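You operate a simulated robot arm through the tools that you are given. There is no shell and no other tool.

You are at the controls of a simulated two-armed robot. One attempt, no reset.

TASK
Prop the plain frame's hinged plate open at notch 1.
Fine: lift the plate, loosen the plate stop screw, slide the stop to that notch, tighten the screw, rest the plate on the stop. Where these are worked on the way, their far stop is far enough and under half their travel is too little: hinged plate, plate stop screw.

It is judged by the outcome, as a careful person would: the job done as asked, and still so three seconds after it is handed in. It fails if anything else is knocked over, pushed out of place, dropped, spilled or broken.

THE ROBOT
Two 7-joint arms with two-finger parallel grippers on one trunk that stands fixed in place. Base frame: the origin is at the foot of the trunk, x ahead of it, y to its left, z up. Lengths are in cm, angles in degrees, forces in N, time in s.
The left shoulder is at [5, 18.7, 113.5], the right one opposite. With the tool pointing down near the work surface each hand reaches from about 10 to 66 cm from the base axis, measured 20 degrees to its own side. Payload 3.43 kg a hand.
Tool frame (each hand has its own): the origin (TCP) lies between the finger pads and is the grasp point; the fingertips stand 3 cm ahead of it; z points along the fingers, y is the line along which they close. The gripper opens to 9.4 cm. The fingers are 2.8 cm wide and 1 cm thick; the gripper's body (5 by 9.6 cm) begins 5.5 cm behind the TCP.
Orientation is that of the tool frame in the base frame, as a unit quaternion [w, x, y, z]. With the fingers straight down and closing along the base's y, the tool's x points along the base's -x, its y along +y and its z along -z.

THE INTERFACE
- The arms move only by the tool servo_tool. It takes "left_rows", "right_rows" or both (then of equal length, played together; a hand with none holds still); each is text: rows parted by semicolons, each of 6 numbers parted by spaces: the shift along the tool's x, y, z in cm, then the turn, a rotation vector about the tool's x, y, z in degrees. In form: x y z ax ay az; .... A call has 1 to 20 rows; each row shifts and turns the commanded pose from where the row before left it, along the tool's axes as they then stand. "left_jaw" and "right_jaw" are, for a hand that has rows, the finger opening in cm, from 0 to 9.4, set as the call begins (left out, the last holds). A row lasts 0.2 s, in which the tool goes at most 5 cm and 8.6 degrees; a call with a longer step from one row to the next is refused whole, and so is a gripper value outside its range. A pose out of reach is approached as far as the arm can. The call stops where the force on the tool passes 40 N (or 10 N more than at its start, if that is more) or the arm is blocked; 0.2 s more then pass. The fingers move at their own pace (about 15.3 cm/s each) and stop on an object; they squeeze with about 26 N. The grip force told is the motor's: it shows also when the fingers shut on nothing. Time passes only in rows, and 0.2 s behind the last, so rows that do not move let the fingers close. The reply holds the time, the measured pose of the TCP, the force on the tool along the base axes, the opening and the grip force, in the units named above and with some noise, with the torque about the TCP (base axes, N m) and any sound that the robot's microphone picked up.
- Cameras (640 x 400 px; columns grow to the right, rows downward): "scene" is now at [13.61, 4.34, 129.84]; the picture's right is [0.50, -0.87, 0.00], its down [-0.47, -0.27, -0.84] and it looks along [0.73, 0.42, -0.54] (base axes); focal length 313 px, centre (320, 200). "left" rides on the left gripper at [7.6, -1.4, -10.2] in its tool frame; the picture's right is [0.18, 0.98, 0.00], its down [-0.75, 0.14, -0.64] and it looks along [-0.63, 0.12, 0.77] (tool axes); focal length 243 px, centre (320, 200). "right" rides on the right gripper at [7.6, 1.4, -10.3] in its tool frame; the picture's right is [-0.18, 0.98, 0.00], its down [-0.75, -0.14, -0.64] and it looks along [-0.63, -0.12, 0.77] (tool axes); focal length 243 px, centre (320, 200). There is no depth. A picture from a camera that has moved, and an enlarged one, comes with that camera's place and axes in the base frame and with its lens.
- grab_frame(camera): a new picture of that camera. No time passes.
- move_column(by): slides the trunk up (or, below 0, down) by that many cm; the arms and the scene camera ride with it, the base frame stays. It gives what a move gives, with no picture.
- head_to(pan, tilt): turns the head with the scene camera to pan (to the left, within 80 degrees either way) and tilt (down, from -29 to 69), counted from straight ahead of the robot. It gives what a move gives.
- inspect(camera, box): a new picture of the part [left, top, right, bottom] of that camera's present view, enlarged. No time passes.
- close_job(): hands the job in; it is judged then, once.

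Nothing tells you positions but the pictures and the camera data. Unless the task says otherwise, let go and move clear before handing in.

The tools are called after "Call:" by a JSON object that holds its "method" and its "body". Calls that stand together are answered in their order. servo_tool: Moves the arms, as the interface text tells. Its arguments: {"type":"object","properties":{"left_rows":{"type":"string"},"left_jaw":{"type":"number"},"right_rows":{"type":"string"},"right_jaw":{"type":"number"}},"required":[]} The other tools are called the same way: move_column (by) moves the trunk up or down; head_to (pan, tilt) turns the head that bears the scene camera; grab_frame (camera) takes a picture; inspect (camera, box) takes an enlarged picture of a part of a camera's view; close_job () hands the job in.

At the start:

```text
time: 0.0
left_ee_pos: [31.15, 38.35, 111.26]
left_orientation: [0.0, -0.001, 1.0, 0.001]
left_contact_force: [-1.0, -0.3, 0.2]
left_torque: [0.01, -0.01, 0.01]
left_width: 9.39
left_grasp_force: 0.0
right_ee_pos: [39.94, 4.85, 107.89]
right_orientation: [0.0, 0.0, 1.0, 0.0]
right_contact_force: [0.2, -0.5, 0.0]
right_torque: [0.0, -0.01, 0.01]
right_width: 9.41
right_grasp_force: 0.1
trunk travel left (down, up): [-35.0, 8.2]
head pan, tilt (commanded): [29.8, 32.5]
```

scene: 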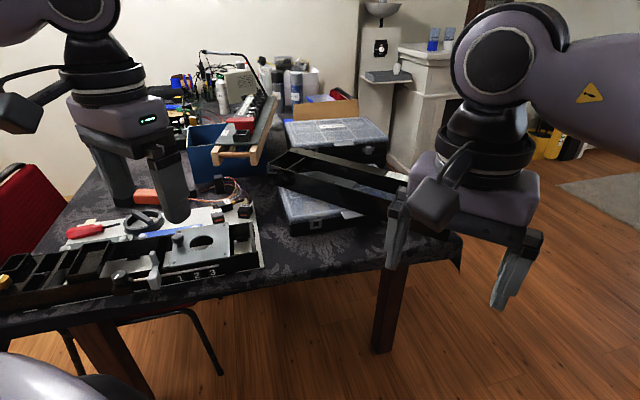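
right: 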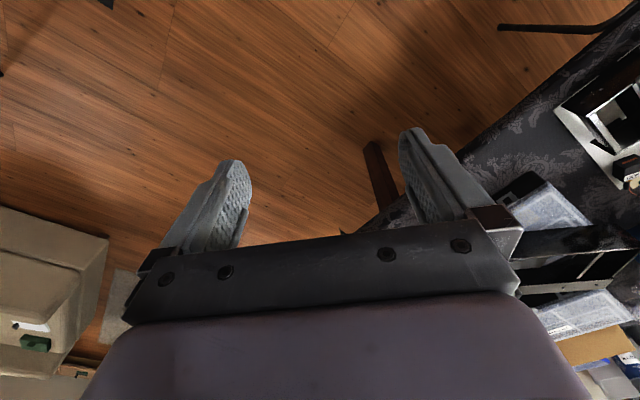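
left: 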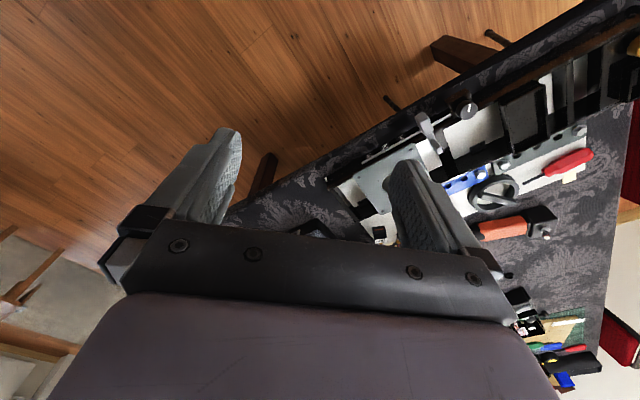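

I see a table with a black frame holding a grey hinged plate, with numbers 1 2 3 in front of it. I'll look closer before moving.

Call:
{"method": "inspect", "body": {"camera": "scene", "box": [80, 180, 300, 320]}}

Call:
{"method": "inspect", "body": {"camera": "left", "box": [320, 60, 560, 250]}}

Call:
{"method": "inspect", "body": {"camera": "scene", "box": [0, 180, 180, 320]}}

```text
2.86 times, centred on (190, 250) of scene
camera zoom: at [13.61, 4.34, 129.84], right [0.5, -0.87, 0.0], down [-0.47, -0.27, -0.84], along [0.73, 0.42, -0.54], focal length 895 px, centre (691, 57)
```

zoom: 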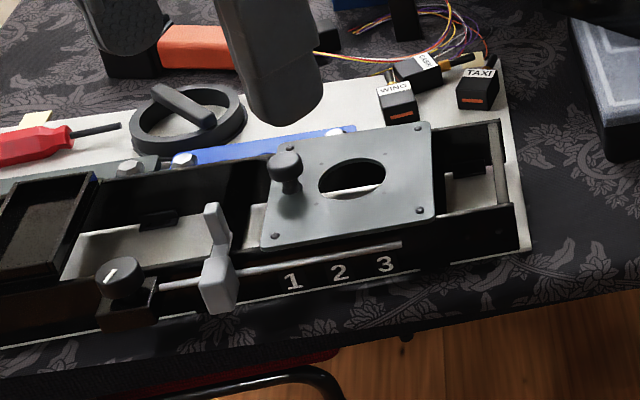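

```text
2.11 times, centred on (440, 155) of left
camera zoom: at [23.43, 36.89, 121.62], right [-0.19, 0.98, 0.0], down [0.75, 0.14, 0.64], along [0.63, 0.12, -0.77], focal length 511 px, centre (67, 295)
```

zoom: 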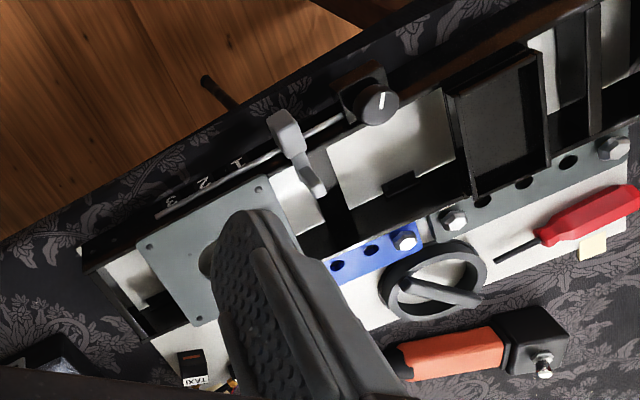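

```text
2.86 times, centred on (90, 250) of scene
camera zoom: at [13.61, 4.34, 129.84], right [0.5, -0.87, 0.0], down [-0.47, -0.27, -0.84], along [0.73, 0.42, -0.54], focal length 895 px, centre (977, 57)
```

zoom: 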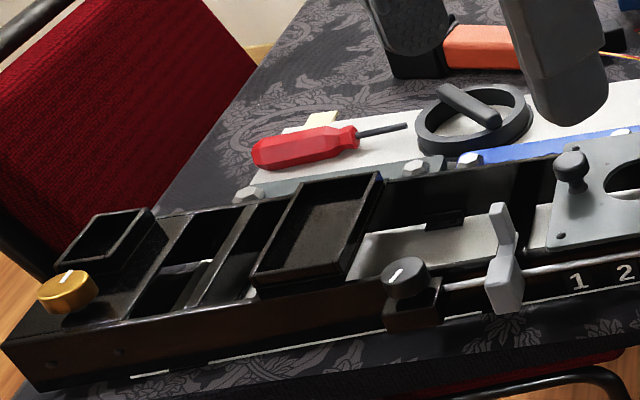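

The near frame carries a plate, a stop rail with 1/2/3, and a black knob. I'll check the rest of the table to see whether another frame exists and which one is "plain".

Call:
{"method": "inspect", "body": {"camera": "scene", "box": [240, 100, 480, 250]}}

Call:
{"method": "inspect", "body": {"camera": "scene", "box": [140, 40, 340, 180]}}

Call:
{"method": "inspect", "body": {"camera": "left", "box": [400, 0, 640, 150]}}

Call:
{"method": "head_to", "body": {"pan": 50, "tilt": 45}}

Call:
{"method": "grab_frame", "body": {"camera": "scene"}}

```text
2.67 times, centred on (360, 175) of scene
camera zoom: at [13.61, 4.34, 129.84], right [0.5, -0.87, 0.0], down [-0.47, -0.27, -0.84], along [0.73, 0.42, -0.54], focal length 835 px, centre (213, 267)
```

zoom: 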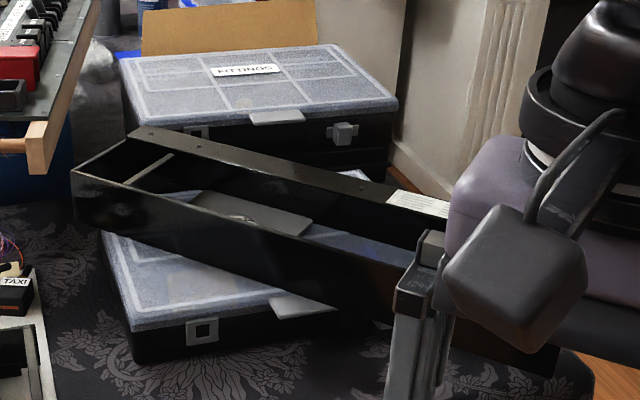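

```text
2.86 times, centred on (240, 110) of scene
camera zoom: at [13.61, 4.34, 129.84], right [0.5, -0.87, 0.0], down [-0.47, -0.27, -0.84], along [0.73, 0.42, -0.54], focal length 895 px, centre (549, 457)
```

zoom: 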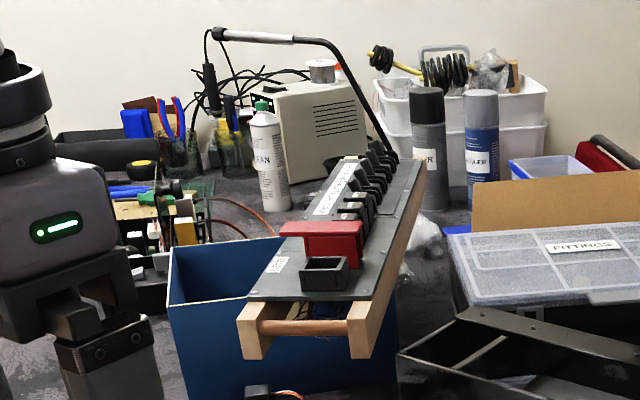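

```text
2.67 times, centred on (520, 75) of left
camera zoom: at [23.43, 36.89, 121.62], right [-0.19, 0.98, 0.0], down [0.75, 0.14, 0.64], along [0.63, 0.12, -0.77], focal length 647 px, centre (-213, 533)
```

zoom: 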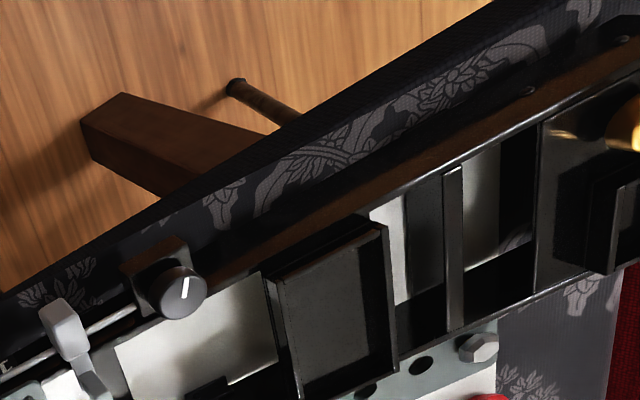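

```text
time: 0.8
left_ee_pos: [31.12, 38.34, 111.4]
left_orientation: [0.0, -0.001, 1.0, 0.0]
left_contact_force: [-0.2, 0.4, -0.1]
left_torque: [-0.02, 0.04, 0.02]
left_width: 9.42
left_grasp_force: 0.1
right_ee_pos: [40.05, 4.9, 107.81]
right_orientation: [0.0, 0.0, 1.0, 0.0]
right_contact_force: [0.0, 0.0, -0.1]
right_torque: [0.0, 0.0, -0.01]
right_width: 9.39
right_grasp_force: 0.1
trunk travel left (down, up): [-35.0, 8.2]
head pan, tilt (commanded): [50.0, 45.0]
```

```text
taken
camera scene: at [11.08, 6.14, 127.97], right [0.77, -0.64, 0.0], down [-0.45, -0.54, -0.71], along [0.46, 0.54, -0.71], focal length 313 px, centre (320, 200)
```

scene: 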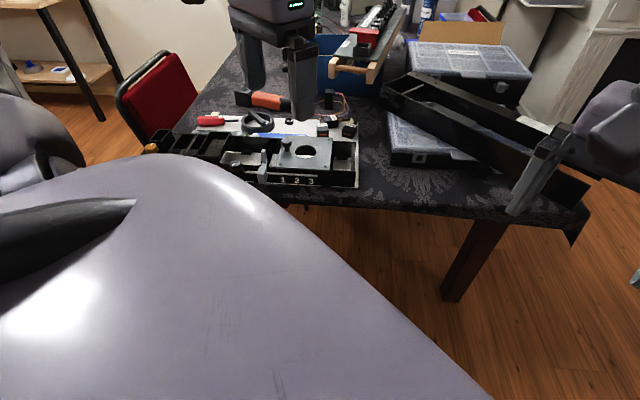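

The near frame is the only one with a plate, so I take it as the plain frame: it runs diagonally at about (30–51, 62–42), z≈80. The stop now sits left of "1" and the black marked knob is the stop screw. I'll turn the left hand square to the frame and use its camera for a second view.

Call:
{"method": "servo_tool", "body": {"left_rows": "-1 3 0 0 0 7.5; 0 3 0 0 0 7.5; 0 3 0 0 0 7.5; 0 0 0 0 0 7.5; 0 0 0 0 0 7.5; 0 0 0 0 0 7.5; 0 0 0 0 0 0"}}

Call:
{"method": "grab_frame", "body": {"camera": "left"}}

Call:
{"method": "head_to", "body": {"pan": 45, "tilt": 40}}

Call:
{"method": "grab_frame", "body": {"camera": "scene"}}

```text
time: 2.4
left_ee_pos: [33.24, 47.34, 111.36]
left_orientation: [0.0, 0.383, 0.924, 0.0]
left_contact_force: [0.3, 0.1, -0.1]
left_torque: [0.01, 0.02, -0.01]
left_width: 9.4
left_grasp_force: 0.0
right_ee_pos: [40.03, 4.87, 107.92]
right_orientation: [-0.001, 0.0, 1.0, 0.0]
right_contact_force: [-0.4, 0.0, 0.2]
right_torque: [0.0, -0.02, 0.0]
right_width: 9.39
right_grasp_force: 0.0
trunk travel left (down, up): [-35.0, 8.2]
head pan, tilt (commanded): [50.0, 45.0]
```

```text
taken
camera left: at [26.78, 51.59, 121.68], right [0.57, 0.82, 0.0], down [0.63, -0.43, 0.64], along [0.53, -0.36, -0.77], focal length 243 px, centre (320, 200)
```

left: 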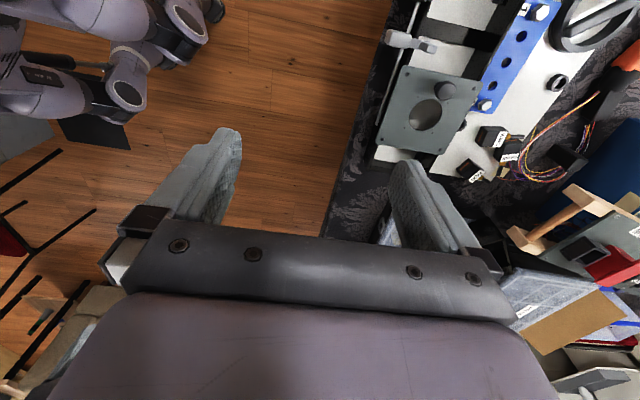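

```text
time: 3.1
left_ee_pos: [33.29, 47.21, 111.55]
left_orientation: [0.0, 0.382, 0.924, -0.001]
left_contact_force: [-0.4, -0.2, 0.0]
left_torque: [-0.02, 0.01, 0.01]
left_width: 9.42
left_grasp_force: 0.0
right_ee_pos: [40.0, 4.81, 107.81]
right_orientation: [0.0, 0.0, 1.0, 0.0]
right_contact_force: [0.2, 0.0, -0.3]
right_torque: [0.0, -0.02, 0.01]
right_width: 9.4
right_grasp_force: 0.1
trunk travel left (down, up): [-35.0, 8.2]
head pan, tilt (commanded): [45.0, 40.0]
```

```text
taken
camera scene: at [11.86, 5.92, 128.69], right [0.71, -0.71, 0.0], down [-0.45, -0.45, -0.77], along [0.54, 0.54, -0.64], focal length 313 px, centre (320, 200)
```

scene: 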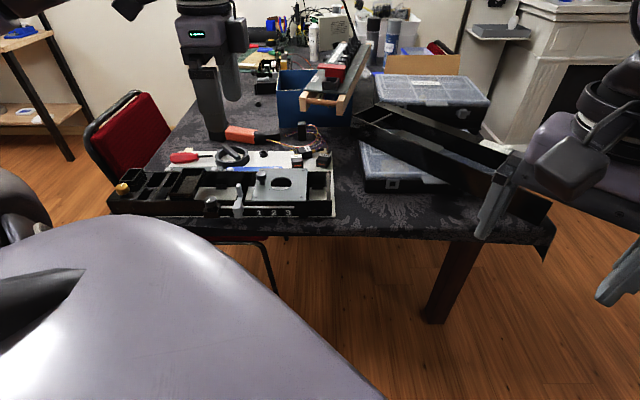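

The scene camera now faces the frame squarely. Zooming in on both views for triangulation.

Call:
{"method": "inspect", "body": {"camera": "scene", "box": [190, 140, 350, 240]}}

Call:
{"method": "inspect", "body": {"camera": "left", "box": [340, 0, 580, 150]}}

Call:
{"method": "inspect", "body": {"camera": "scene", "box": [100, 140, 260, 240]}}

```text
4.00 times, centred on (270, 190) of scene
camera zoom: at [11.86, 5.92, 128.69], right [0.71, -0.71, 0.0], down [-0.45, -0.45, -0.77], along [0.54, 0.54, -0.64], focal length 1253 px, centre (520, 240)
```

zoom: 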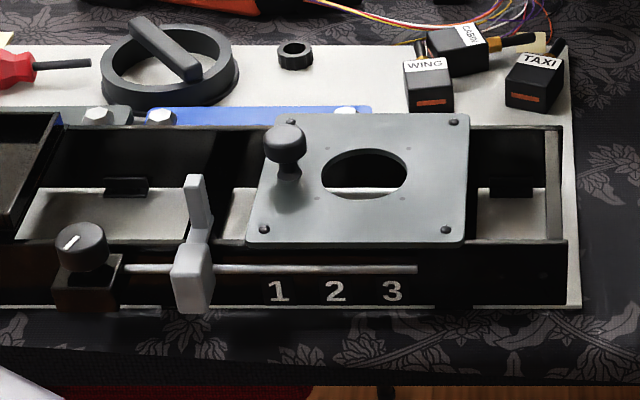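

```text
2.67 times, centred on (460, 75) of left
camera zoom: at [26.77, 51.57, 121.68], right [0.56, 0.83, 0.0], down [0.63, -0.43, 0.64], along [0.53, -0.36, -0.77], focal length 647 px, centre (-53, 533)
```

zoom: 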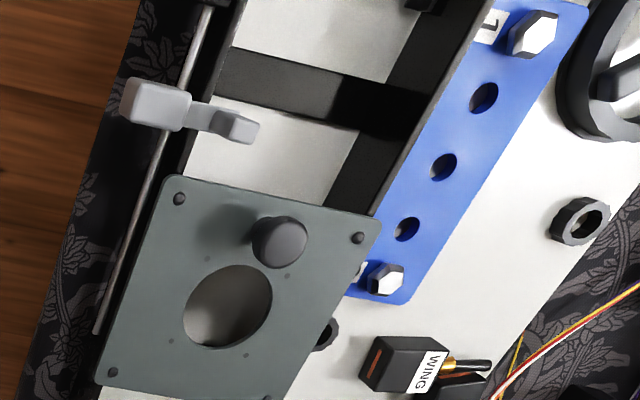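

```text
4.00 times, centred on (180, 190) of scene
camera zoom: at [11.86, 5.92, 128.69], right [0.71, -0.71, 0.0], down [-0.45, -0.45, -0.77], along [0.54, 0.54, -0.64], focal length 1253 px, centre (880, 240)
```

zoom: 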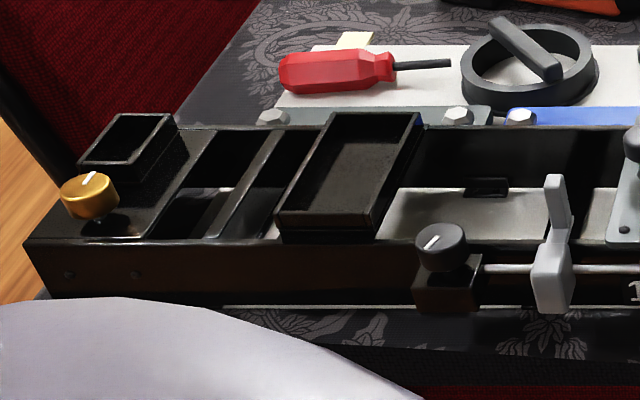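

Triangulating: the plate spans about 13×12 cm at z≈81 with its knob at about (46, 60, 84) on the left edge, so the hinge should be on the right. The screw knob is near (32.5, 61.7, 83) and notch "1" is about 4.7 cm right of the stop. I'll turn the hand so its camera looks straight at the frame from the front and take a closer view.

Call:
{"method": "servo_tool", "body": {"left_rows": "0 0 0 0 0 -8.2; 0 0 0 0 0 -8.2; 0 0 0 0 0 -8.2; 0 0 0 0 0 -8.2; 0 0 0 0 0 -8.2; 0 0 0 0 0 -8.2; 0 0 0 0 0 -8.2; 0 0 0 0 0 -8.2; 0 0 0 0 0 -8.2; 0 0 0 0 0 -8.2; 0 0 0 0 0 -8; -2 0.5 2 0 0 0; -2 0.5 2 0 0 0; -2 0.5 2 0 0 0; -2 0.5 2 0 0 0; 0 0 0 0 0 0"}}

Call:
{"method": "grab_frame", "body": {"camera": "left"}}

Call:
{"method": "grab_frame", "body": {"camera": "scene"}}

```text
time: 6.5
left_ee_pos: [37.69, 54.44, 103.38]
left_orientation: [0.0, -0.383, 0.924, 0.0]
left_contact_force: [-0.2, -0.3, -0.3]
left_torque: [0.0, 0.02, 0.02]
left_width: 9.37
left_grasp_force: 0.0
right_ee_pos: [39.91, 4.95, 107.82]
right_orientation: [0.0, 0.0, 1.0, 0.0]
right_contact_force: [0.6, 0.0, 0.5]
right_torque: [0.0, 0.01, -0.03]
right_width: 9.39
right_grasp_force: 0.0
trunk travel left (down, up): [-35.0, 8.2]
head pan, tilt (commanded): [45.0, 40.0]
```

```text
taken
camera left: at [33.22, 47.95, 113.63], right [-0.83, 0.56, 0.0], down [0.43, 0.63, 0.64], along [0.36, 0.53, -0.77], focal length 243 px, centre (320, 200)
```

left: 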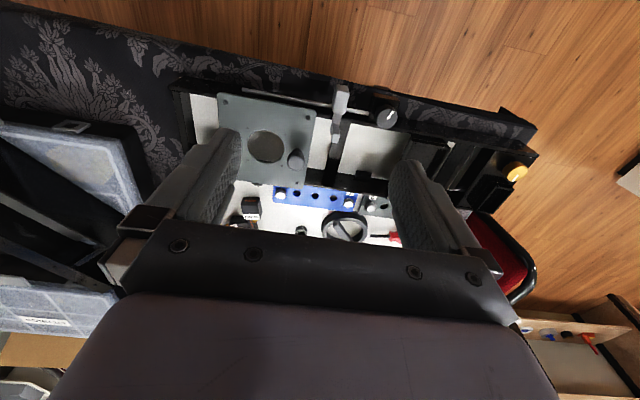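

```text
taken
camera scene: at [11.86, 5.91, 128.7], right [0.71, -0.71, 0.0], down [-0.45, -0.45, -0.77], along [0.54, 0.54, -0.64], focal length 313 px, centre (320, 200)
```

scene: 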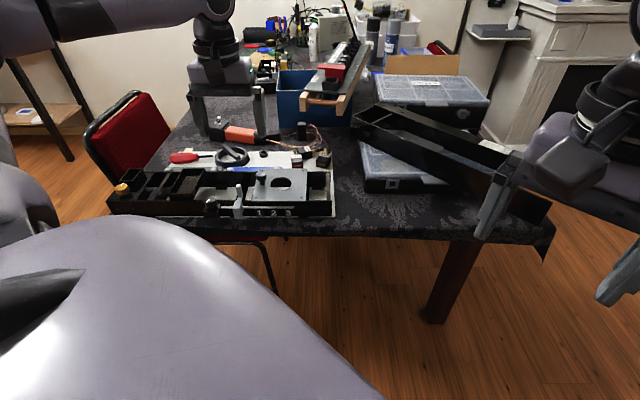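

Call:
{"method": "inspect", "body": {"camera": "left", "box": [180, 70, 420, 220]}}

Call:
{"method": "inspect", "body": {"camera": "left", "box": [300, 60, 420, 135]}}

Call:
{"method": "inspect", "body": {"camera": "scene", "box": [200, 160, 296, 220]}}

Call:
{"method": "inspect", "body": {"camera": "scene", "box": [250, 160, 346, 220]}}

```text
2.67 times, centred on (300, 145) of left
camera zoom: at [33.22, 47.95, 113.63], right [-0.83, 0.56, 0.0], down [0.43, 0.63, 0.64], along [0.36, 0.53, -0.77], focal length 647 px, centre (373, 347)
```

zoom: 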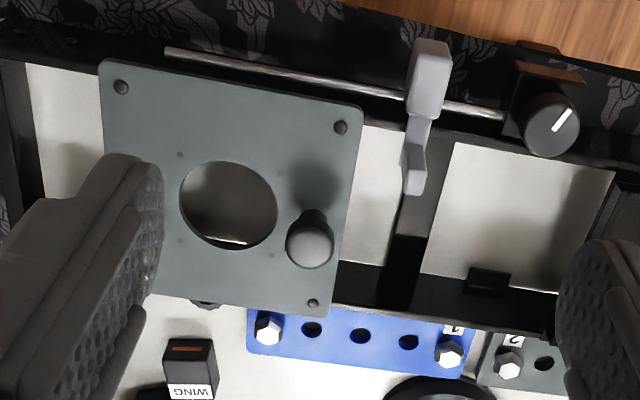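

```text
5.33 times, centred on (360, 98) of left
camera zoom: at [33.22, 47.95, 113.63], right [-0.83, 0.56, 0.0], down [0.43, 0.63, 0.64], along [0.36, 0.53, -0.77], focal length 1294 px, centre (107, 747)
```

zoom: 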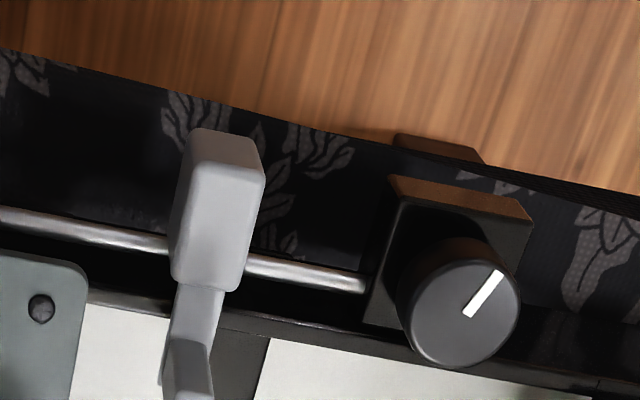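

```text
6.67 times, centred on (248, 190) of scene
camera zoom: at [11.86, 5.91, 128.7], right [0.71, -0.71, 0.0], down [-0.45, -0.45, -0.77], along [0.54, 0.54, -0.64], focal length 2088 px, centre (800, 267)
```

zoom: 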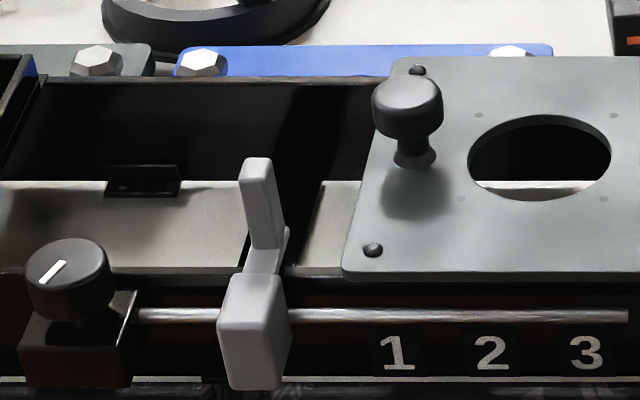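

```text
6.67 times, centred on (298, 190) of scene
camera zoom: at [11.86, 5.91, 128.7], right [0.71, -0.71, 0.0], down [-0.45, -0.45, -0.77], along [0.54, 0.54, -0.64], focal length 2088 px, centre (467, 267)
```

zoom: 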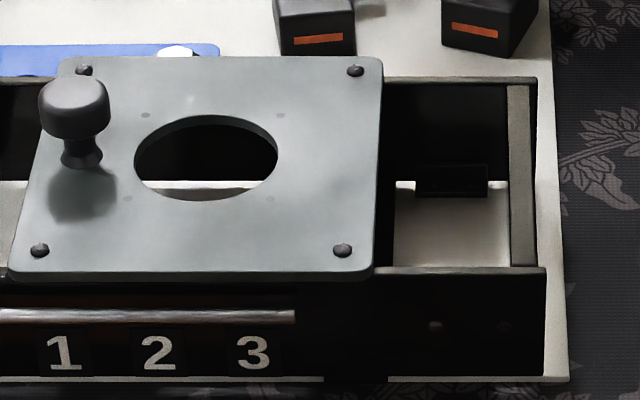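

Cross-checking views, the frame lies at exactly 45° to the base axes; the knob cap is at about p=-10.4 (along the frame), q=75.7 (away), z≈83.4, and the stop tip tops out at z≈84.5. I'll tilt the left hand 50° so it reaches forward-down to the knob, stopping 12 cm short to check.

Call:
{"method": "servo_tool", "body": {"left_rows": "0 0 0 0 -8.4 0; 0 0 0 0 -8.4 0; 0 0 0 0 -8.3 0; 0 0 0 0 -8.3 0; 0 0 0 0 -8.3 0; 0 0 0 0 -8.3 0; 1.97 -0.36 2.09 0 0 0; 1.97 -0.36 2.09 0 0 0; 1.97 -0.36 2.09 0 0 0; 1.97 -0.36 2.09 0 0 0; 0 0 0 0 0 0", "left_jaw": 5.5}}

Call:
{"method": "grab_frame", "body": {"camera": "left"}}

Call:
{"method": "grab_frame", "body": {"camera": "scene"}}

```text
time: 8.9
left_ee_pos: [39.13, 54.15, 91.97]
left_orientation: [0.39, -0.348, 0.837, 0.162]
left_contact_force: [0.1, 1.1, 0.7]
left_torque: [0.02, -0.03, 0.03]
left_width: 5.51
left_grasp_force: 0.0
right_ee_pos: [40.05, 4.85, 107.85]
right_orientation: [0.0, 0.001, 1.0, 0.0]
right_contact_force: [0.5, -0.8, -1.0]
right_torque: [0.03, 0.03, -0.01]
right_width: 9.4
right_grasp_force: 0.1
trunk travel left (down, up): [-35.0, 8.2]
head pan, tilt (commanded): [45.0, 40.0]
```

```text
taken
camera left: at [31.18, 44.13, 92.66], right [-0.78, 0.61, -0.14], down [-0.11, 0.09, 0.99], along [0.62, 0.79, -0.01], focal length 243 px, centre (320, 200)
```

left: 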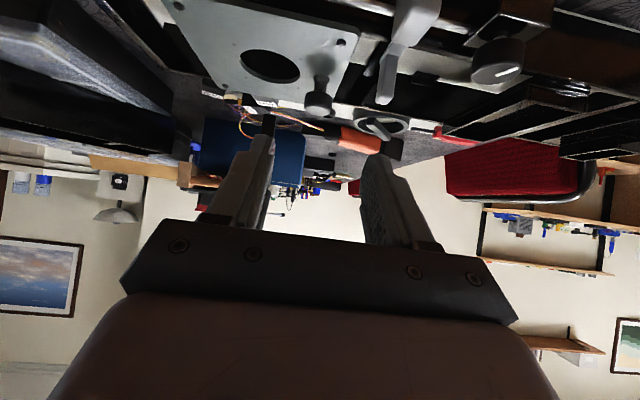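

```text
taken
camera scene: at [11.86, 5.91, 128.7], right [0.71, -0.71, 0.0], down [-0.45, -0.45, -0.77], along [0.54, 0.54, -0.64], focal length 313 px, centre (320, 200)
```

scene: 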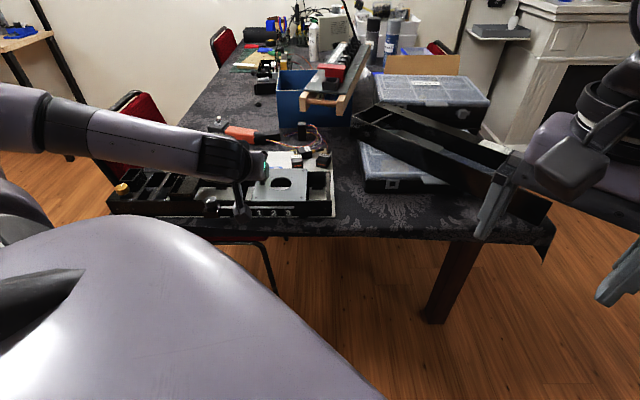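

Call:
{"method": "inspect", "body": {"camera": "left", "box": [200, 0, 440, 150]}}

Call:
{"method": "inspect", "body": {"camera": "scene", "box": [190, 140, 350, 240]}}

```text
2.67 times, centred on (320, 75) of left
camera zoom: at [31.18, 44.13, 92.66], right [-0.78, 0.61, -0.14], down [-0.11, 0.09, 0.99], along [0.62, 0.79, -0.01], focal length 647 px, centre (320, 533)
```

zoom: 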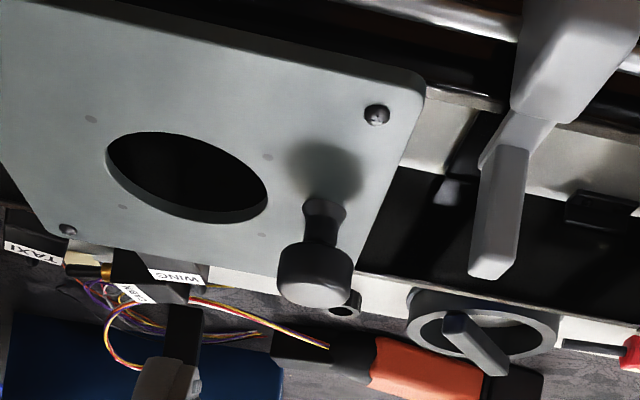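

```text
4.00 times, centred on (270, 190) of scene
camera zoom: at [11.86, 5.91, 128.7], right [0.71, -0.71, 0.0], down [-0.45, -0.45, -0.77], along [0.54, 0.54, -0.64], focal length 1253 px, centre (520, 240)
```

zoom: 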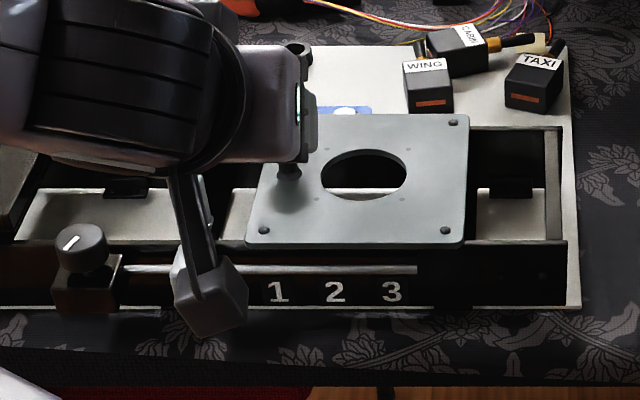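

The knob cap measures 2.6 cm wide, centred at p=-10.4, q=75.7, z=83.55, with the plate top at z≈80.9. I'll advance along the finger axis to just short of it and check.

Call:
{"method": "servo_tool", "body": {"left_rows": "0.04 -0.04 2 0 0 0; 0.04 -0.04 2 0 0 0; 0.04 -0.04 2 0 0 0; 0.04 -0.04 2 0 0 0; 0 0 0 0 0 0"}}

Call:
{"method": "grab_frame", "body": {"camera": "left"}}

Call:
{"method": "inspect", "body": {"camera": "scene", "box": [190, 140, 350, 240]}}

```text
time: 10.1
left_ee_pos: [43.87, 58.43, 86.82]
left_orientation: [0.39, -0.347, 0.837, 0.162]
left_contact_force: [-0.6, -0.3, 0.7]
left_torque: [0.01, 0.01, 0.01]
left_width: 5.53
left_grasp_force: 0.0
right_ee_pos: [40.08, 4.83, 107.85]
right_orientation: [0.0, 0.0, 1.0, 0.0]
right_contact_force: [-0.3, 0.1, 0.1]
right_torque: [0.01, 0.05, -0.02]
right_width: 9.39
right_grasp_force: 0.0
trunk travel left (down, up): [-35.0, 8.2]
head pan, tilt (commanded): [45.0, 40.0]
```

```text
taken
camera left: at [35.74, 48.34, 87.5], right [-0.78, 0.61, -0.14], down [-0.11, 0.09, 0.99], along [0.62, 0.79, -0.01], focal length 243 px, centre (320, 200)
```

left: 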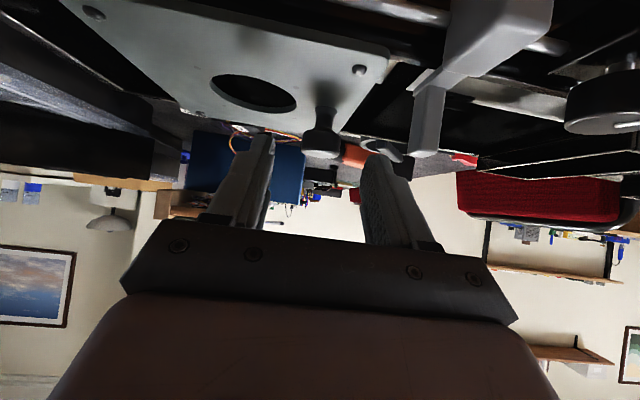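

```text
4.00 times, centred on (270, 190) of scene
camera zoom: at [11.86, 5.92, 128.7], right [0.71, -0.71, 0.0], down [-0.45, -0.45, -0.77], along [0.54, 0.54, -0.64], focal length 1253 px, centre (520, 240)
```

zoom: 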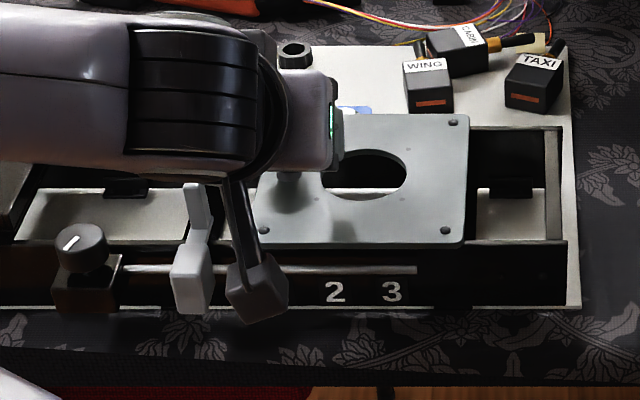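

Call:
{"method": "servo_tool", "body": {"left_rows": "0.18 0.03 1.25 0 0 0; 0.18 0.02 1.2 0 0 0; 0 0 1.2 0 0 0; 0 0 0 0 0 0"}}

Call:
{"method": "grab_frame", "body": {"camera": "left"}}

Call:
{"method": "inspect", "body": {"camera": "scene", "box": [190, 140, 350, 240]}}

```text
time: 11.1
left_ee_pos: [45.71, 60.22, 84.22]
left_orientation: [0.393, -0.347, 0.836, 0.162]
left_contact_force: [-0.7, -1.1, 10.5]
left_torque: [-0.16, -0.3, -0.13]
left_width: 5.49
left_grasp_force: 0.2
right_ee_pos: [40.02, 4.83, 107.91]
right_orientation: [0.001, 0.0, 1.0, 0.001]
right_contact_force: [0.8, -0.7, -0.4]
right_torque: [-0.02, -0.01, 0.0]
right_width: 9.42
right_grasp_force: 0.1
trunk travel left (down, up): [-35.0, 8.2]
head pan, tilt (commanded): [45.0, 40.0]
```

```text
taken
camera left: at [37.54, 50.19, 85.01], right [-0.78, 0.61, -0.14], down [-0.11, 0.09, 0.99], along [0.62, 0.79, 0.0], focal length 243 px, centre (320, 200)
```

left: 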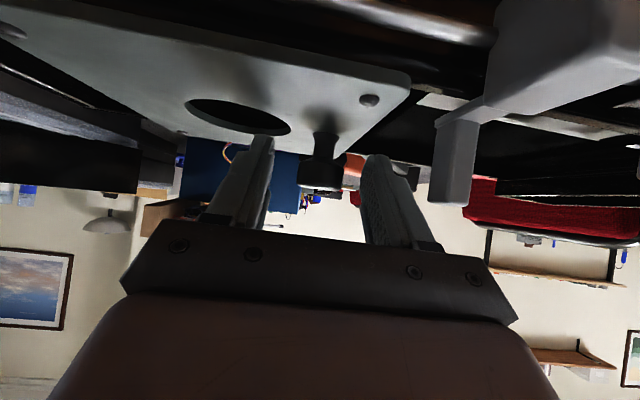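

```text
4.00 times, centred on (270, 190) of scene
camera zoom: at [11.76, 5.81, 128.73], right [0.71, -0.71, 0.0], down [-0.45, -0.45, -0.77], along [0.54, 0.54, -0.64], focal length 1253 px, centre (520, 240)
```

zoom: 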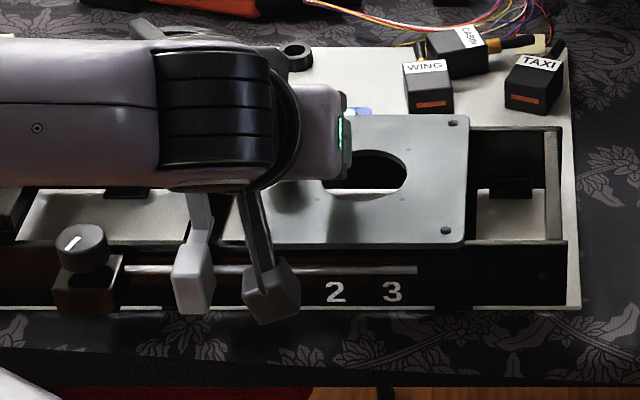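

The fingertip just touches the plate (10 N). I'll raise 0.4 cm and then close on the knob.

Call:
{"method": "servo_tool", "body": {"left_rows": "-0.3 0 -0.26 0 0 0; 0 0 0 0 0 0"}}

Call:
{"method": "servo_tool", "body": {"left_rows": "0 0 0 0 0 0; 0 0 0 0 0 0; 0 0 0 0 0 0", "left_jaw": 0}}

Call:
{"method": "grab_frame", "body": {"camera": "left"}}

```text
time: 11.7
left_ee_pos: [45.46, 60.14, 84.47]
left_orientation: [0.391, -0.347, 0.837, 0.162]
left_contact_force: [0.6, 0.2, 3.0]
left_torque: [0.03, -0.13, 0.0]
left_width: 5.5
left_grasp_force: 0.0
right_ee_pos: [40.01, 4.72, 107.92]
right_orientation: [0.0, 0.0, 1.0, 0.002]
right_contact_force: [0.1, 0.7, -0.7]
right_torque: [-0.01, -0.01, 0.02]
right_width: 9.39
right_grasp_force: 0.2
trunk travel left (down, up): [-35.0, 8.2]
head pan, tilt (commanded): [45.0, 40.0]
```

```text
time: 12.5
left_ee_pos: [45.42, 60.3, 84.33]
left_orientation: [0.391, -0.347, 0.837, 0.162]
left_contact_force: [-2.3, -2.7, 0.8]
left_torque: [-0.03, 0.08, -0.03]
left_width: 2.56
left_grasp_force: 25.8
right_ee_pos: [40.02, 4.91, 107.93]
right_orientation: [-0.001, 0.0, 1.0, 0.001]
right_contact_force: [0.6, 0.5, 1.2]
right_torque: [0.02, -0.02, -0.03]
right_width: 9.39
right_grasp_force: 0.0
trunk travel left (down, up): [-35.0, 8.2]
head pan, tilt (commanded): [45.0, 40.0]
```

```text
taken
camera left: at [37.44, 50.11, 85.15], right [-0.78, 0.61, -0.14], down [-0.1, 0.1, 0.99], along [0.62, 0.79, -0.01], focal length 243 px, centre (320, 200)
```

left: 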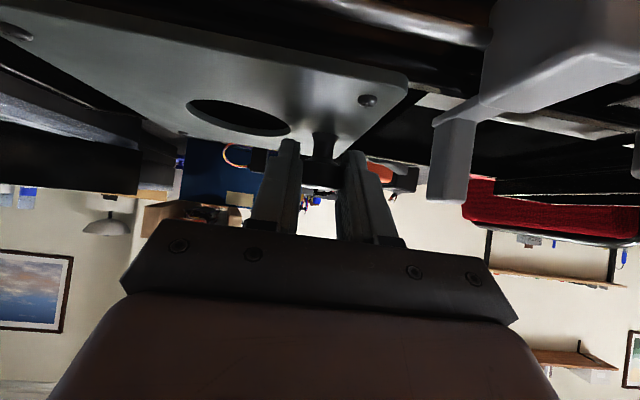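

The knob is gripped (2.56 cm). I'll lift on an arc about the assumed right-edge hinge, 10° first, to see how it responds.

Call:
{"method": "servo_tool", "body": {"left_rows": "-0.757 -0.362 -0.635 -3.215 0 3.83; -0.757 -0.362 -0.635 -3.215 0 3.83; 0 0 0 0 0 0"}}

Call:
{"method": "inspect", "body": {"camera": "scene", "box": [190, 140, 350, 240]}}

Call:
{"method": "grab_frame", "body": {"camera": "left"}}

```text
time: 13.3
left_ee_pos: [46.13, 59.66, 86.36]
left_orientation: [0.357, -0.311, 0.849, 0.234]
left_contact_force: [-4.3, -2.0, -0.2]
left_torque: [-0.22, 0.58, 0.14]
left_width: 2.55
left_grasp_force: 25.8
right_ee_pos: [39.91, 4.76, 107.82]
right_orientation: [0.0, -0.001, 1.0, 0.001]
right_contact_force: [0.3, 0.4, -0.4]
right_torque: [0.03, 0.0, -0.01]
right_width: 9.39
right_grasp_force: 0.1
trunk travel left (down, up): [-35.0, 8.2]
head pan, tilt (commanded): [45.0, 40.0]
```

```text
4.00 times, centred on (270, 190) of scene
camera zoom: at [11.85, 5.93, 128.69], right [0.71, -0.71, 0.0], down [-0.45, -0.45, -0.77], along [0.54, 0.54, -0.64], focal length 1253 px, centre (520, 240)
```

zoom: 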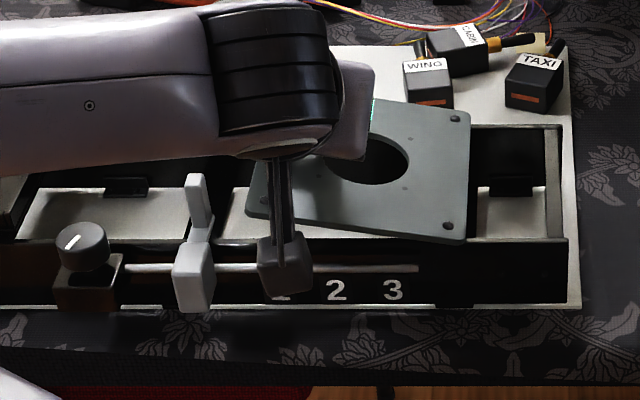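

```text
taken
camera left: at [38.18, 49.49, 86.88], right [-0.79, 0.62, 0.03], down [0.02, -0.03, 1.0], along [0.62, 0.79, 0.01], focal length 243 px, centre (320, 200)
```

left: 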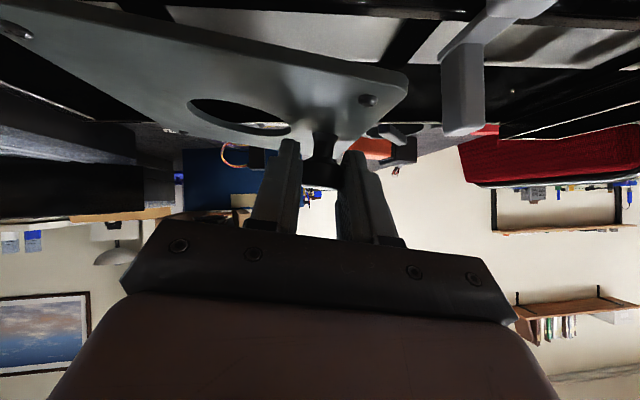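

The hinge is on the right as expected and the plate follows. Continuing the arc.

Call:
{"method": "servo_tool", "body": {"left_rows": "-0.757 -0.362 -0.635 -3.215 0 3.83; -0.757 -0.362 -0.635 -3.215 0 3.83; -0.757 -0.362 -0.635 -3.215 0 3.83; -0.757 -0.362 -0.635 -3.215 0 3.83; 0 0 0 0 0 0"}}

Call:
{"method": "inspect", "body": {"camera": "scene", "box": [190, 120, 350, 220]}}

```text
time: 14.5
left_ee_pos: [48.07, 57.75, 89.74]
left_orientation: [0.288, -0.234, 0.851, 0.373]
left_contact_force: [-1.6, -3.0, -0.3]
left_torque: [-0.05, 0.51, 0.16]
left_width: 2.55
left_grasp_force: 26.0
right_ee_pos: [40.12, 4.9, 107.8]
right_orientation: [0.0, 0.0, 1.0, 0.0]
right_contact_force: [0.6, -0.7, 0.0]
right_torque: [-0.02, -0.03, -0.01]
right_width: 9.4
right_grasp_force: 0.1
trunk travel left (down, up): [-35.0, 8.2]
head pan, tilt (commanded): [45.0, 40.0]
```

```text
4.00 times, centred on (270, 170) of scene
camera zoom: at [11.92, 5.96, 128.68], right [0.71, -0.71, 0.0], down [-0.46, -0.45, -0.77], along [0.54, 0.54, -0.64], focal length 1253 px, centre (520, 320)
```

zoom: 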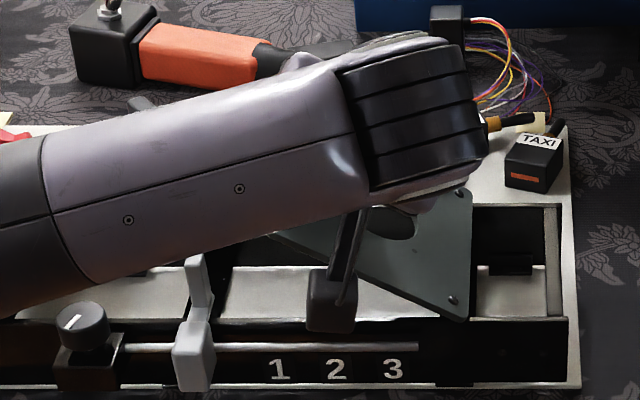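

Call:
{"method": "servo_tool", "body": {"left_rows": "-0.757 -0.362 -0.635 -3.215 0 3.83; -0.757 -0.362 -0.635 -3.215 0 3.83; -0.757 -0.362 -0.635 -3.215 0 3.83; -0.757 -0.362 -0.635 -3.215 0 3.83; -0.757 -0.362 -0.635 -3.215 0 3.83; -0.757 -0.362 -0.635 -3.215 0 3.83; 0 0 0 0 0 0"}}

Call:
{"method": "grab_frame", "body": {"camera": "scene"}}

Call:
{"method": "grab_frame", "body": {"camera": "left"}}

```text
time: 16.1
left_ee_pos: [52.0, 54.0, 92.66]
left_orientation: [0.163, -0.105, 0.806, 0.559]
left_contact_force: [-0.8, 0.6, 0.0]
left_torque: [0.13, 0.4, 0.12]
left_width: 2.55
left_grasp_force: 26.2
right_ee_pos: [40.12, 4.94, 107.83]
right_orientation: [0.0, 0.0, 1.0, 0.0]
right_contact_force: [-0.4, 0.4, 0.0]
right_torque: [0.03, 0.01, 0.02]
right_width: 9.42
right_grasp_force: 0.1
trunk travel left (down, up): [-35.0, 8.2]
head pan, tilt (commanded): [45.0, 40.0]
```

```text
taken
camera scene: at [11.94, 6.01, 128.68], right [0.71, -0.71, 0.0], down [-0.46, -0.46, -0.77], along [0.54, 0.54, -0.64], focal length 313 px, centre (320, 200)
```

scene: 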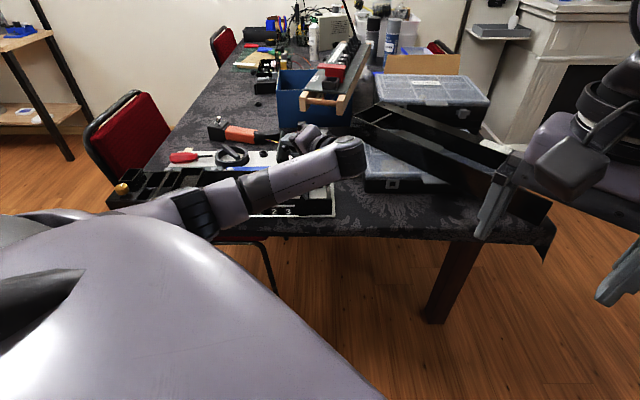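

```text
taken
camera left: at [43.89, 44.04, 91.74], right [-0.52, 0.35, 0.78], down [0.55, -0.56, 0.62], along [0.65, 0.75, 0.1], focal length 243 px, centre (320, 200)
```

left: 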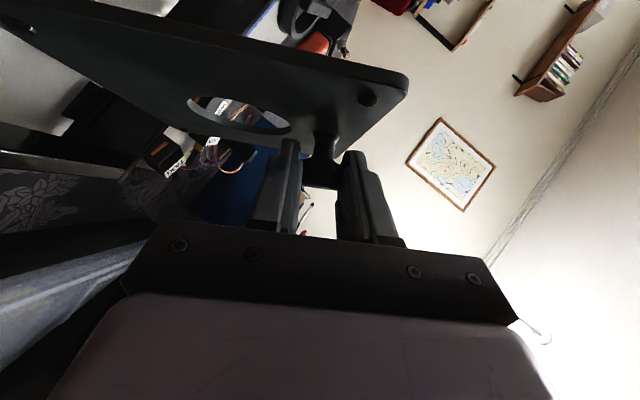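

At 60° with light forces. Continuing toward vertical in smaller batches.

Call:
{"method": "servo_tool", "body": {"left_rows": "-0.757 -0.362 -0.635 -3.215 0 3.83; -0.757 -0.362 -0.635 -3.215 0 3.83; -0.757 -0.362 -0.635 -3.215 0 3.83; -0.757 -0.362 -0.635 -3.215 0 3.83; 0 0 0 0 0 0"}}

Call:
{"method": "grab_frame", "body": {"camera": "scene"}}

```text
time: 17.3
left_ee_pos: [54.97, 51.17, 92.6]
left_orientation: [0.074, -0.015, 0.746, 0.662]
left_contact_force: [-4.6, 3.3, 0.4]
left_torque: [0.07, 0.5, 0.54]
left_width: 2.56
left_grasp_force: 26.0
right_ee_pos: [40.2, 4.93, 107.78]
right_orientation: [0.0, 0.0, 1.0, 0.001]
right_contact_force: [0.6, 0.2, 0.2]
right_torque: [0.0, 0.01, 0.02]
right_width: 9.4
right_grasp_force: 0.1
trunk travel left (down, up): [-35.0, 8.2]
head pan, tilt (commanded): [45.0, 40.0]
```

```text
taken
camera scene: at [11.91, 6.03, 128.68], right [0.71, -0.71, 0.0], down [-0.45, -0.46, -0.77], along [0.54, 0.54, -0.64], focal length 313 px, centre (320, 200)
```

scene: 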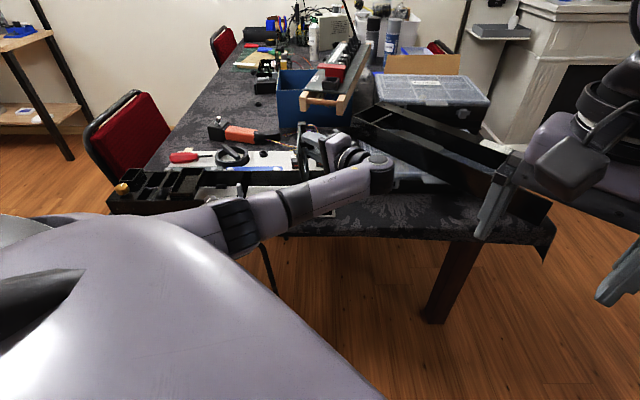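

Call:
{"method": "servo_tool", "body": {"left_rows": "-0.757 -0.362 -0.635 -3.215 0 3.83; 0 0 0 0 0 0"}}

Call:
{"method": "servo_tool", "body": {"left_rows": "-0.757 -0.362 -0.635 -3.215 0 3.83; 0 0 0 0 0 0"}}

Call:
{"method": "grab_frame", "body": {"camera": "left"}}

Call:
{"method": "inspect", "body": {"camera": "scene", "box": [260, 100, 420, 200]}}

```text
time: 17.9
left_ee_pos: [55.76, 50.34, 92.41]
left_orientation: [0.054, 0.009, 0.727, 0.685]
left_contact_force: [-4.6, 3.1, 0.1]
left_torque: [0.14, 0.31, -0.05]
left_width: 2.57
left_grasp_force: 25.5
right_ee_pos: [40.15, 4.85, 107.78]
right_orientation: [-0.001, 0.0, 1.0, 0.0]
right_contact_force: [-0.4, 0.1, 0.0]
right_torque: [0.0, 0.04, 0.01]
right_width: 9.39
right_grasp_force: 0.0
trunk travel left (down, up): [-35.0, 8.2]
head pan, tilt (commanded): [45.0, 40.0]
```

```text
time: 18.5
left_ee_pos: [56.36, 49.72, 92.18]
left_orientation: [0.031, 0.03, 0.707, 0.706]
left_contact_force: [-3.9, 3.6, 0.1]
left_torque: [0.05, 0.21, 0.16]
left_width: 2.57
left_grasp_force: 25.9
right_ee_pos: [40.05, 4.91, 107.87]
right_orientation: [0.0, 0.001, 1.0, 0.0]
right_contact_force: [-0.4, -0.1, 1.0]
right_torque: [-0.01, 0.0, -0.04]
right_width: 9.39
right_grasp_force: 0.0
trunk travel left (down, up): [-35.0, 8.2]
head pan, tilt (commanded): [45.0, 40.0]
```

```text
taken
camera left: at [47.89, 40.06, 90.76], right [-0.18, 0.02, 0.98], down [0.7, -0.7, 0.14], along [0.69, 0.71, 0.12], focal length 243 px, centre (320, 200)
```

left: 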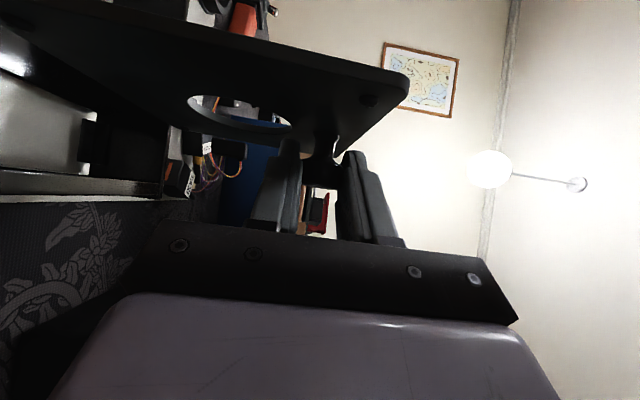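

```text
4.00 times, centred on (340, 150) of scene
camera zoom: at [11.92, 6.03, 128.68], right [0.71, -0.71, 0.0], down [-0.46, -0.46, -0.77], along [0.54, 0.54, -0.64], focal length 1253 px, centre (240, 400)
```

zoom: 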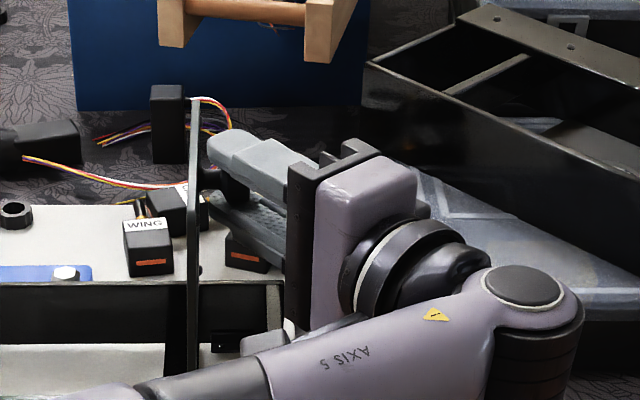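

The plate is now about vertical, and the hand is clear of the boxes. I'll keep turning in small steps to find the far stop.

Call:
{"method": "servo_tool", "body": {"left_rows": "-0.757 -0.362 -0.635 -3.215 0 3.83; 0 0 0 0 0 0"}}

Call:
{"method": "servo_tool", "body": {"left_rows": "-0.757 -0.362 -0.635 -3.215 0 3.83; 0 0 0 0 0 0"}}

Call:
{"method": "inspect", "body": {"camera": "scene", "box": [260, 100, 420, 200]}}

```text
time: 19.1
left_ee_pos: [57.21, 48.96, 91.71]
left_orientation: [0.007, 0.053, 0.686, 0.725]
left_contact_force: [-4.0, 2.6, -0.6]
left_torque: [-0.04, 0.13, 0.21]
left_width: 2.54
left_grasp_force: 26.4
right_ee_pos: [40.03, 4.99, 107.8]
right_orientation: [0.0, 0.0, 1.0, 0.0]
right_contact_force: [-0.2, -0.2, -0.3]
right_torque: [0.04, 0.01, 0.01]
right_width: 9.38
right_grasp_force: 0.0
trunk travel left (down, up): [-35.0, 8.2]
head pan, tilt (commanded): [45.0, 40.0]
```

```text
time: 19.7
left_ee_pos: [57.9, 48.27, 91.28]
left_orientation: [-0.015, 0.076, 0.664, 0.744]
left_contact_force: [-2.8, 1.5, 0.0]
left_torque: [-0.12, -0.07, 0.32]
left_width: 2.55
left_grasp_force: 25.7
right_ee_pos: [40.06, 4.95, 107.8]
right_orientation: [0.0, 0.0, 1.0, 0.0]
right_contact_force: [0.0, 0.2, 0.1]
right_torque: [0.03, 0.0, 0.0]
right_width: 9.42
right_grasp_force: 0.0
trunk travel left (down, up): [-35.0, 8.2]
head pan, tilt (commanded): [45.0, 40.0]
```

```text
4.00 times, centred on (340, 150) of scene
camera zoom: at [11.93, 6.03, 128.68], right [0.71, -0.71, 0.0], down [-0.46, -0.46, -0.77], along [0.54, 0.54, -0.64], focal length 1253 px, centre (240, 400)
```

zoom: 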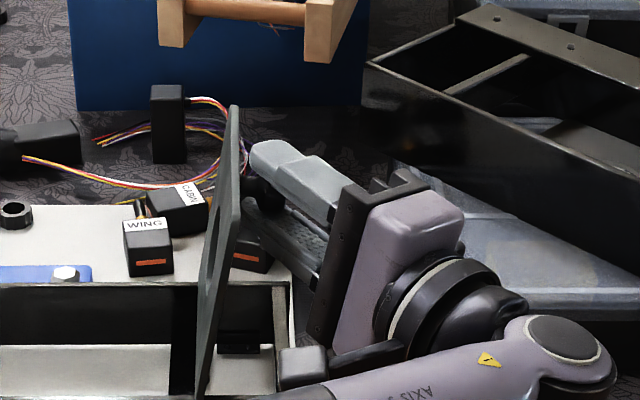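

Call:
{"method": "servo_tool", "body": {"left_rows": "-0.38 -0.18 -0.318 -1.61 0 1.915; 0 0 0 0 0 0"}}

Call:
{"method": "servo_tool", "body": {"left_rows": "-0.38 -0.18 -0.318 -1.61 0 1.915; 0 0 0 0 0 0"}}

Call:
{"method": "servo_tool", "body": {"left_rows": "-0.38 -0.18 -0.318 -1.61 0 1.915; 0 0 0 0 0 0"}}

Call:
{"method": "inspect", "body": {"camera": "scene", "box": [260, 100, 420, 200]}}

```text
time: 20.3
left_ee_pos: [58.18, 47.92, 91.25]
left_orientation: [-0.025, 0.086, 0.65, 0.754]
left_contact_force: [-2.0, 4.5, 0.3]
left_torque: [-0.35, -0.32, -0.06]
left_width: 2.56
left_grasp_force: 26.3
right_ee_pos: [40.01, 4.88, 107.85]
right_orientation: [-0.001, 0.0, 1.0, 0.0]
right_contact_force: [0.4, -0.6, 0.0]
right_torque: [-0.02, 0.03, 0.0]
right_width: 9.4
right_grasp_force: 0.1
trunk travel left (down, up): [-35.0, 8.2]
head pan, tilt (commanded): [45.0, 40.0]
```

```text
time: 20.9
left_ee_pos: [58.3, 47.75, 91.25]
left_orientation: [-0.037, 0.096, 0.638, 0.763]
left_contact_force: [-4.4, 7.5, 7.0]
left_torque: [-0.13, -0.27, -0.02]
left_width: 2.61
left_grasp_force: 25.7
right_ee_pos: [40.04, 4.88, 107.85]
right_orientation: [0.001, 0.0, 1.0, 0.0]
right_contact_force: [-0.1, -0.1, -0.5]
right_torque: [-0.01, 0.01, -0.02]
right_width: 9.37
right_grasp_force: 0.0
trunk travel left (down, up): [-35.0, 8.2]
head pan, tilt (commanded): [45.0, 40.0]
```

```text
time: 21.5
left_ee_pos: [58.54, 47.27, 91.16]
left_orientation: [-0.047, 0.107, 0.624, 0.772]
left_contact_force: [-4.3, 11.3, 20.7]
left_torque: [0.1, -0.29, 0.26]
left_width: 2.63
left_grasp_force: 26.1
right_ee_pos: [39.92, 4.7, 108.01]
right_orientation: [0.0, 0.0, 1.0, 0.001]
right_contact_force: [0.4, 0.4, 0.9]
right_torque: [-0.01, 0.03, 0.03]
right_width: 9.42
right_grasp_force: 0.1
trunk travel left (down, up): [-35.0, 8.2]
head pan, tilt (commanded): [45.0, 40.0]
```

```text
4.00 times, centred on (340, 150) of scene
camera zoom: at [11.61, 5.86, 128.75], right [0.71, -0.71, 0.0], down [-0.45, -0.45, -0.77], along [0.54, 0.54, -0.64], focal length 1253 px, centre (240, 400)
```

zoom: 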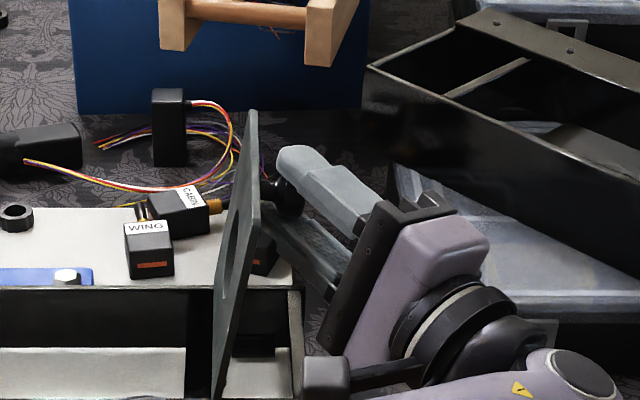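

The force rise shows the far stop at about 104°. I'll back off the over-push slightly so the grip is relaxed before releasing.

Call:
{"method": "servo_tool", "body": {"left_rows": "0.387 0.148 0.325 1.61 0 -1.915; 0 0 0 0 0 0"}}

Call:
{"method": "servo_tool", "body": {"left_rows": "0.15 0.06 0.13 0.64 0 -0.77; 0 0 0 0 0 0"}}

```text
time: 22.1
left_ee_pos: [58.64, 47.33, 91.11]
left_orientation: [-0.033, 0.1, 0.638, 0.762]
left_contact_force: [8.9, -3.6, 13.5]
left_torque: [-0.16, -0.18, -0.53]
left_width: 2.64
left_grasp_force: 25.7
right_ee_pos: [39.97, 4.75, 107.83]
right_orientation: [0.0, 0.0, 1.0, 0.001]
right_contact_force: [-0.3, 0.0, 0.2]
right_torque: [0.0, 0.03, -0.02]
right_width: 9.41
right_grasp_force: 0.1
trunk travel left (down, up): [-35.0, 8.2]
head pan, tilt (commanded): [45.0, 40.0]
```

```text
time: 22.7
left_ee_pos: [58.29, 47.48, 91.38]
left_orientation: [-0.032, 0.094, 0.642, 0.76]
left_contact_force: [8.5, -5.2, 14.8]
left_torque: [-0.19, -0.17, -0.69]
left_width: 2.66
left_grasp_force: 26.2
right_ee_pos: [39.97, 4.8, 107.74]
right_orientation: [0.0, 0.0, 1.0, 0.001]
right_contact_force: [-0.1, 0.4, 0.4]
right_torque: [-0.02, 0.0, 0.05]
right_width: 9.45
right_grasp_force: 0.1
trunk travel left (down, up): [-35.0, 8.2]
head pan, tilt (commanded): [45.0, 40.0]
```

Call:
{"method": "servo_tool", "body": {"left_rows": "-0.1 0.25 -0.08 0 0 0; 0 0 0 0 0 0"}}

```text
time: 23.3
left_ee_pos: [58.4, 47.61, 91.5]
left_orientation: [-0.035, 0.093, 0.643, 0.759]
left_contact_force: [0.3, -7.7, 7.5]
left_torque: [-0.01, -0.17, -0.06]
left_width: 2.62
left_grasp_force: 25.9
right_ee_pos: [39.96, 4.79, 107.92]
right_orientation: [0.0, 0.0, 1.0, 0.001]
right_contact_force: [-0.4, 1.1, 0.1]
right_torque: [-0.04, 0.0, 0.0]
right_width: 9.38
right_grasp_force: 0.1
trunk travel left (down, up): [-35.0, 8.2]
head pan, tilt (commanded): [45.0, 40.0]
```

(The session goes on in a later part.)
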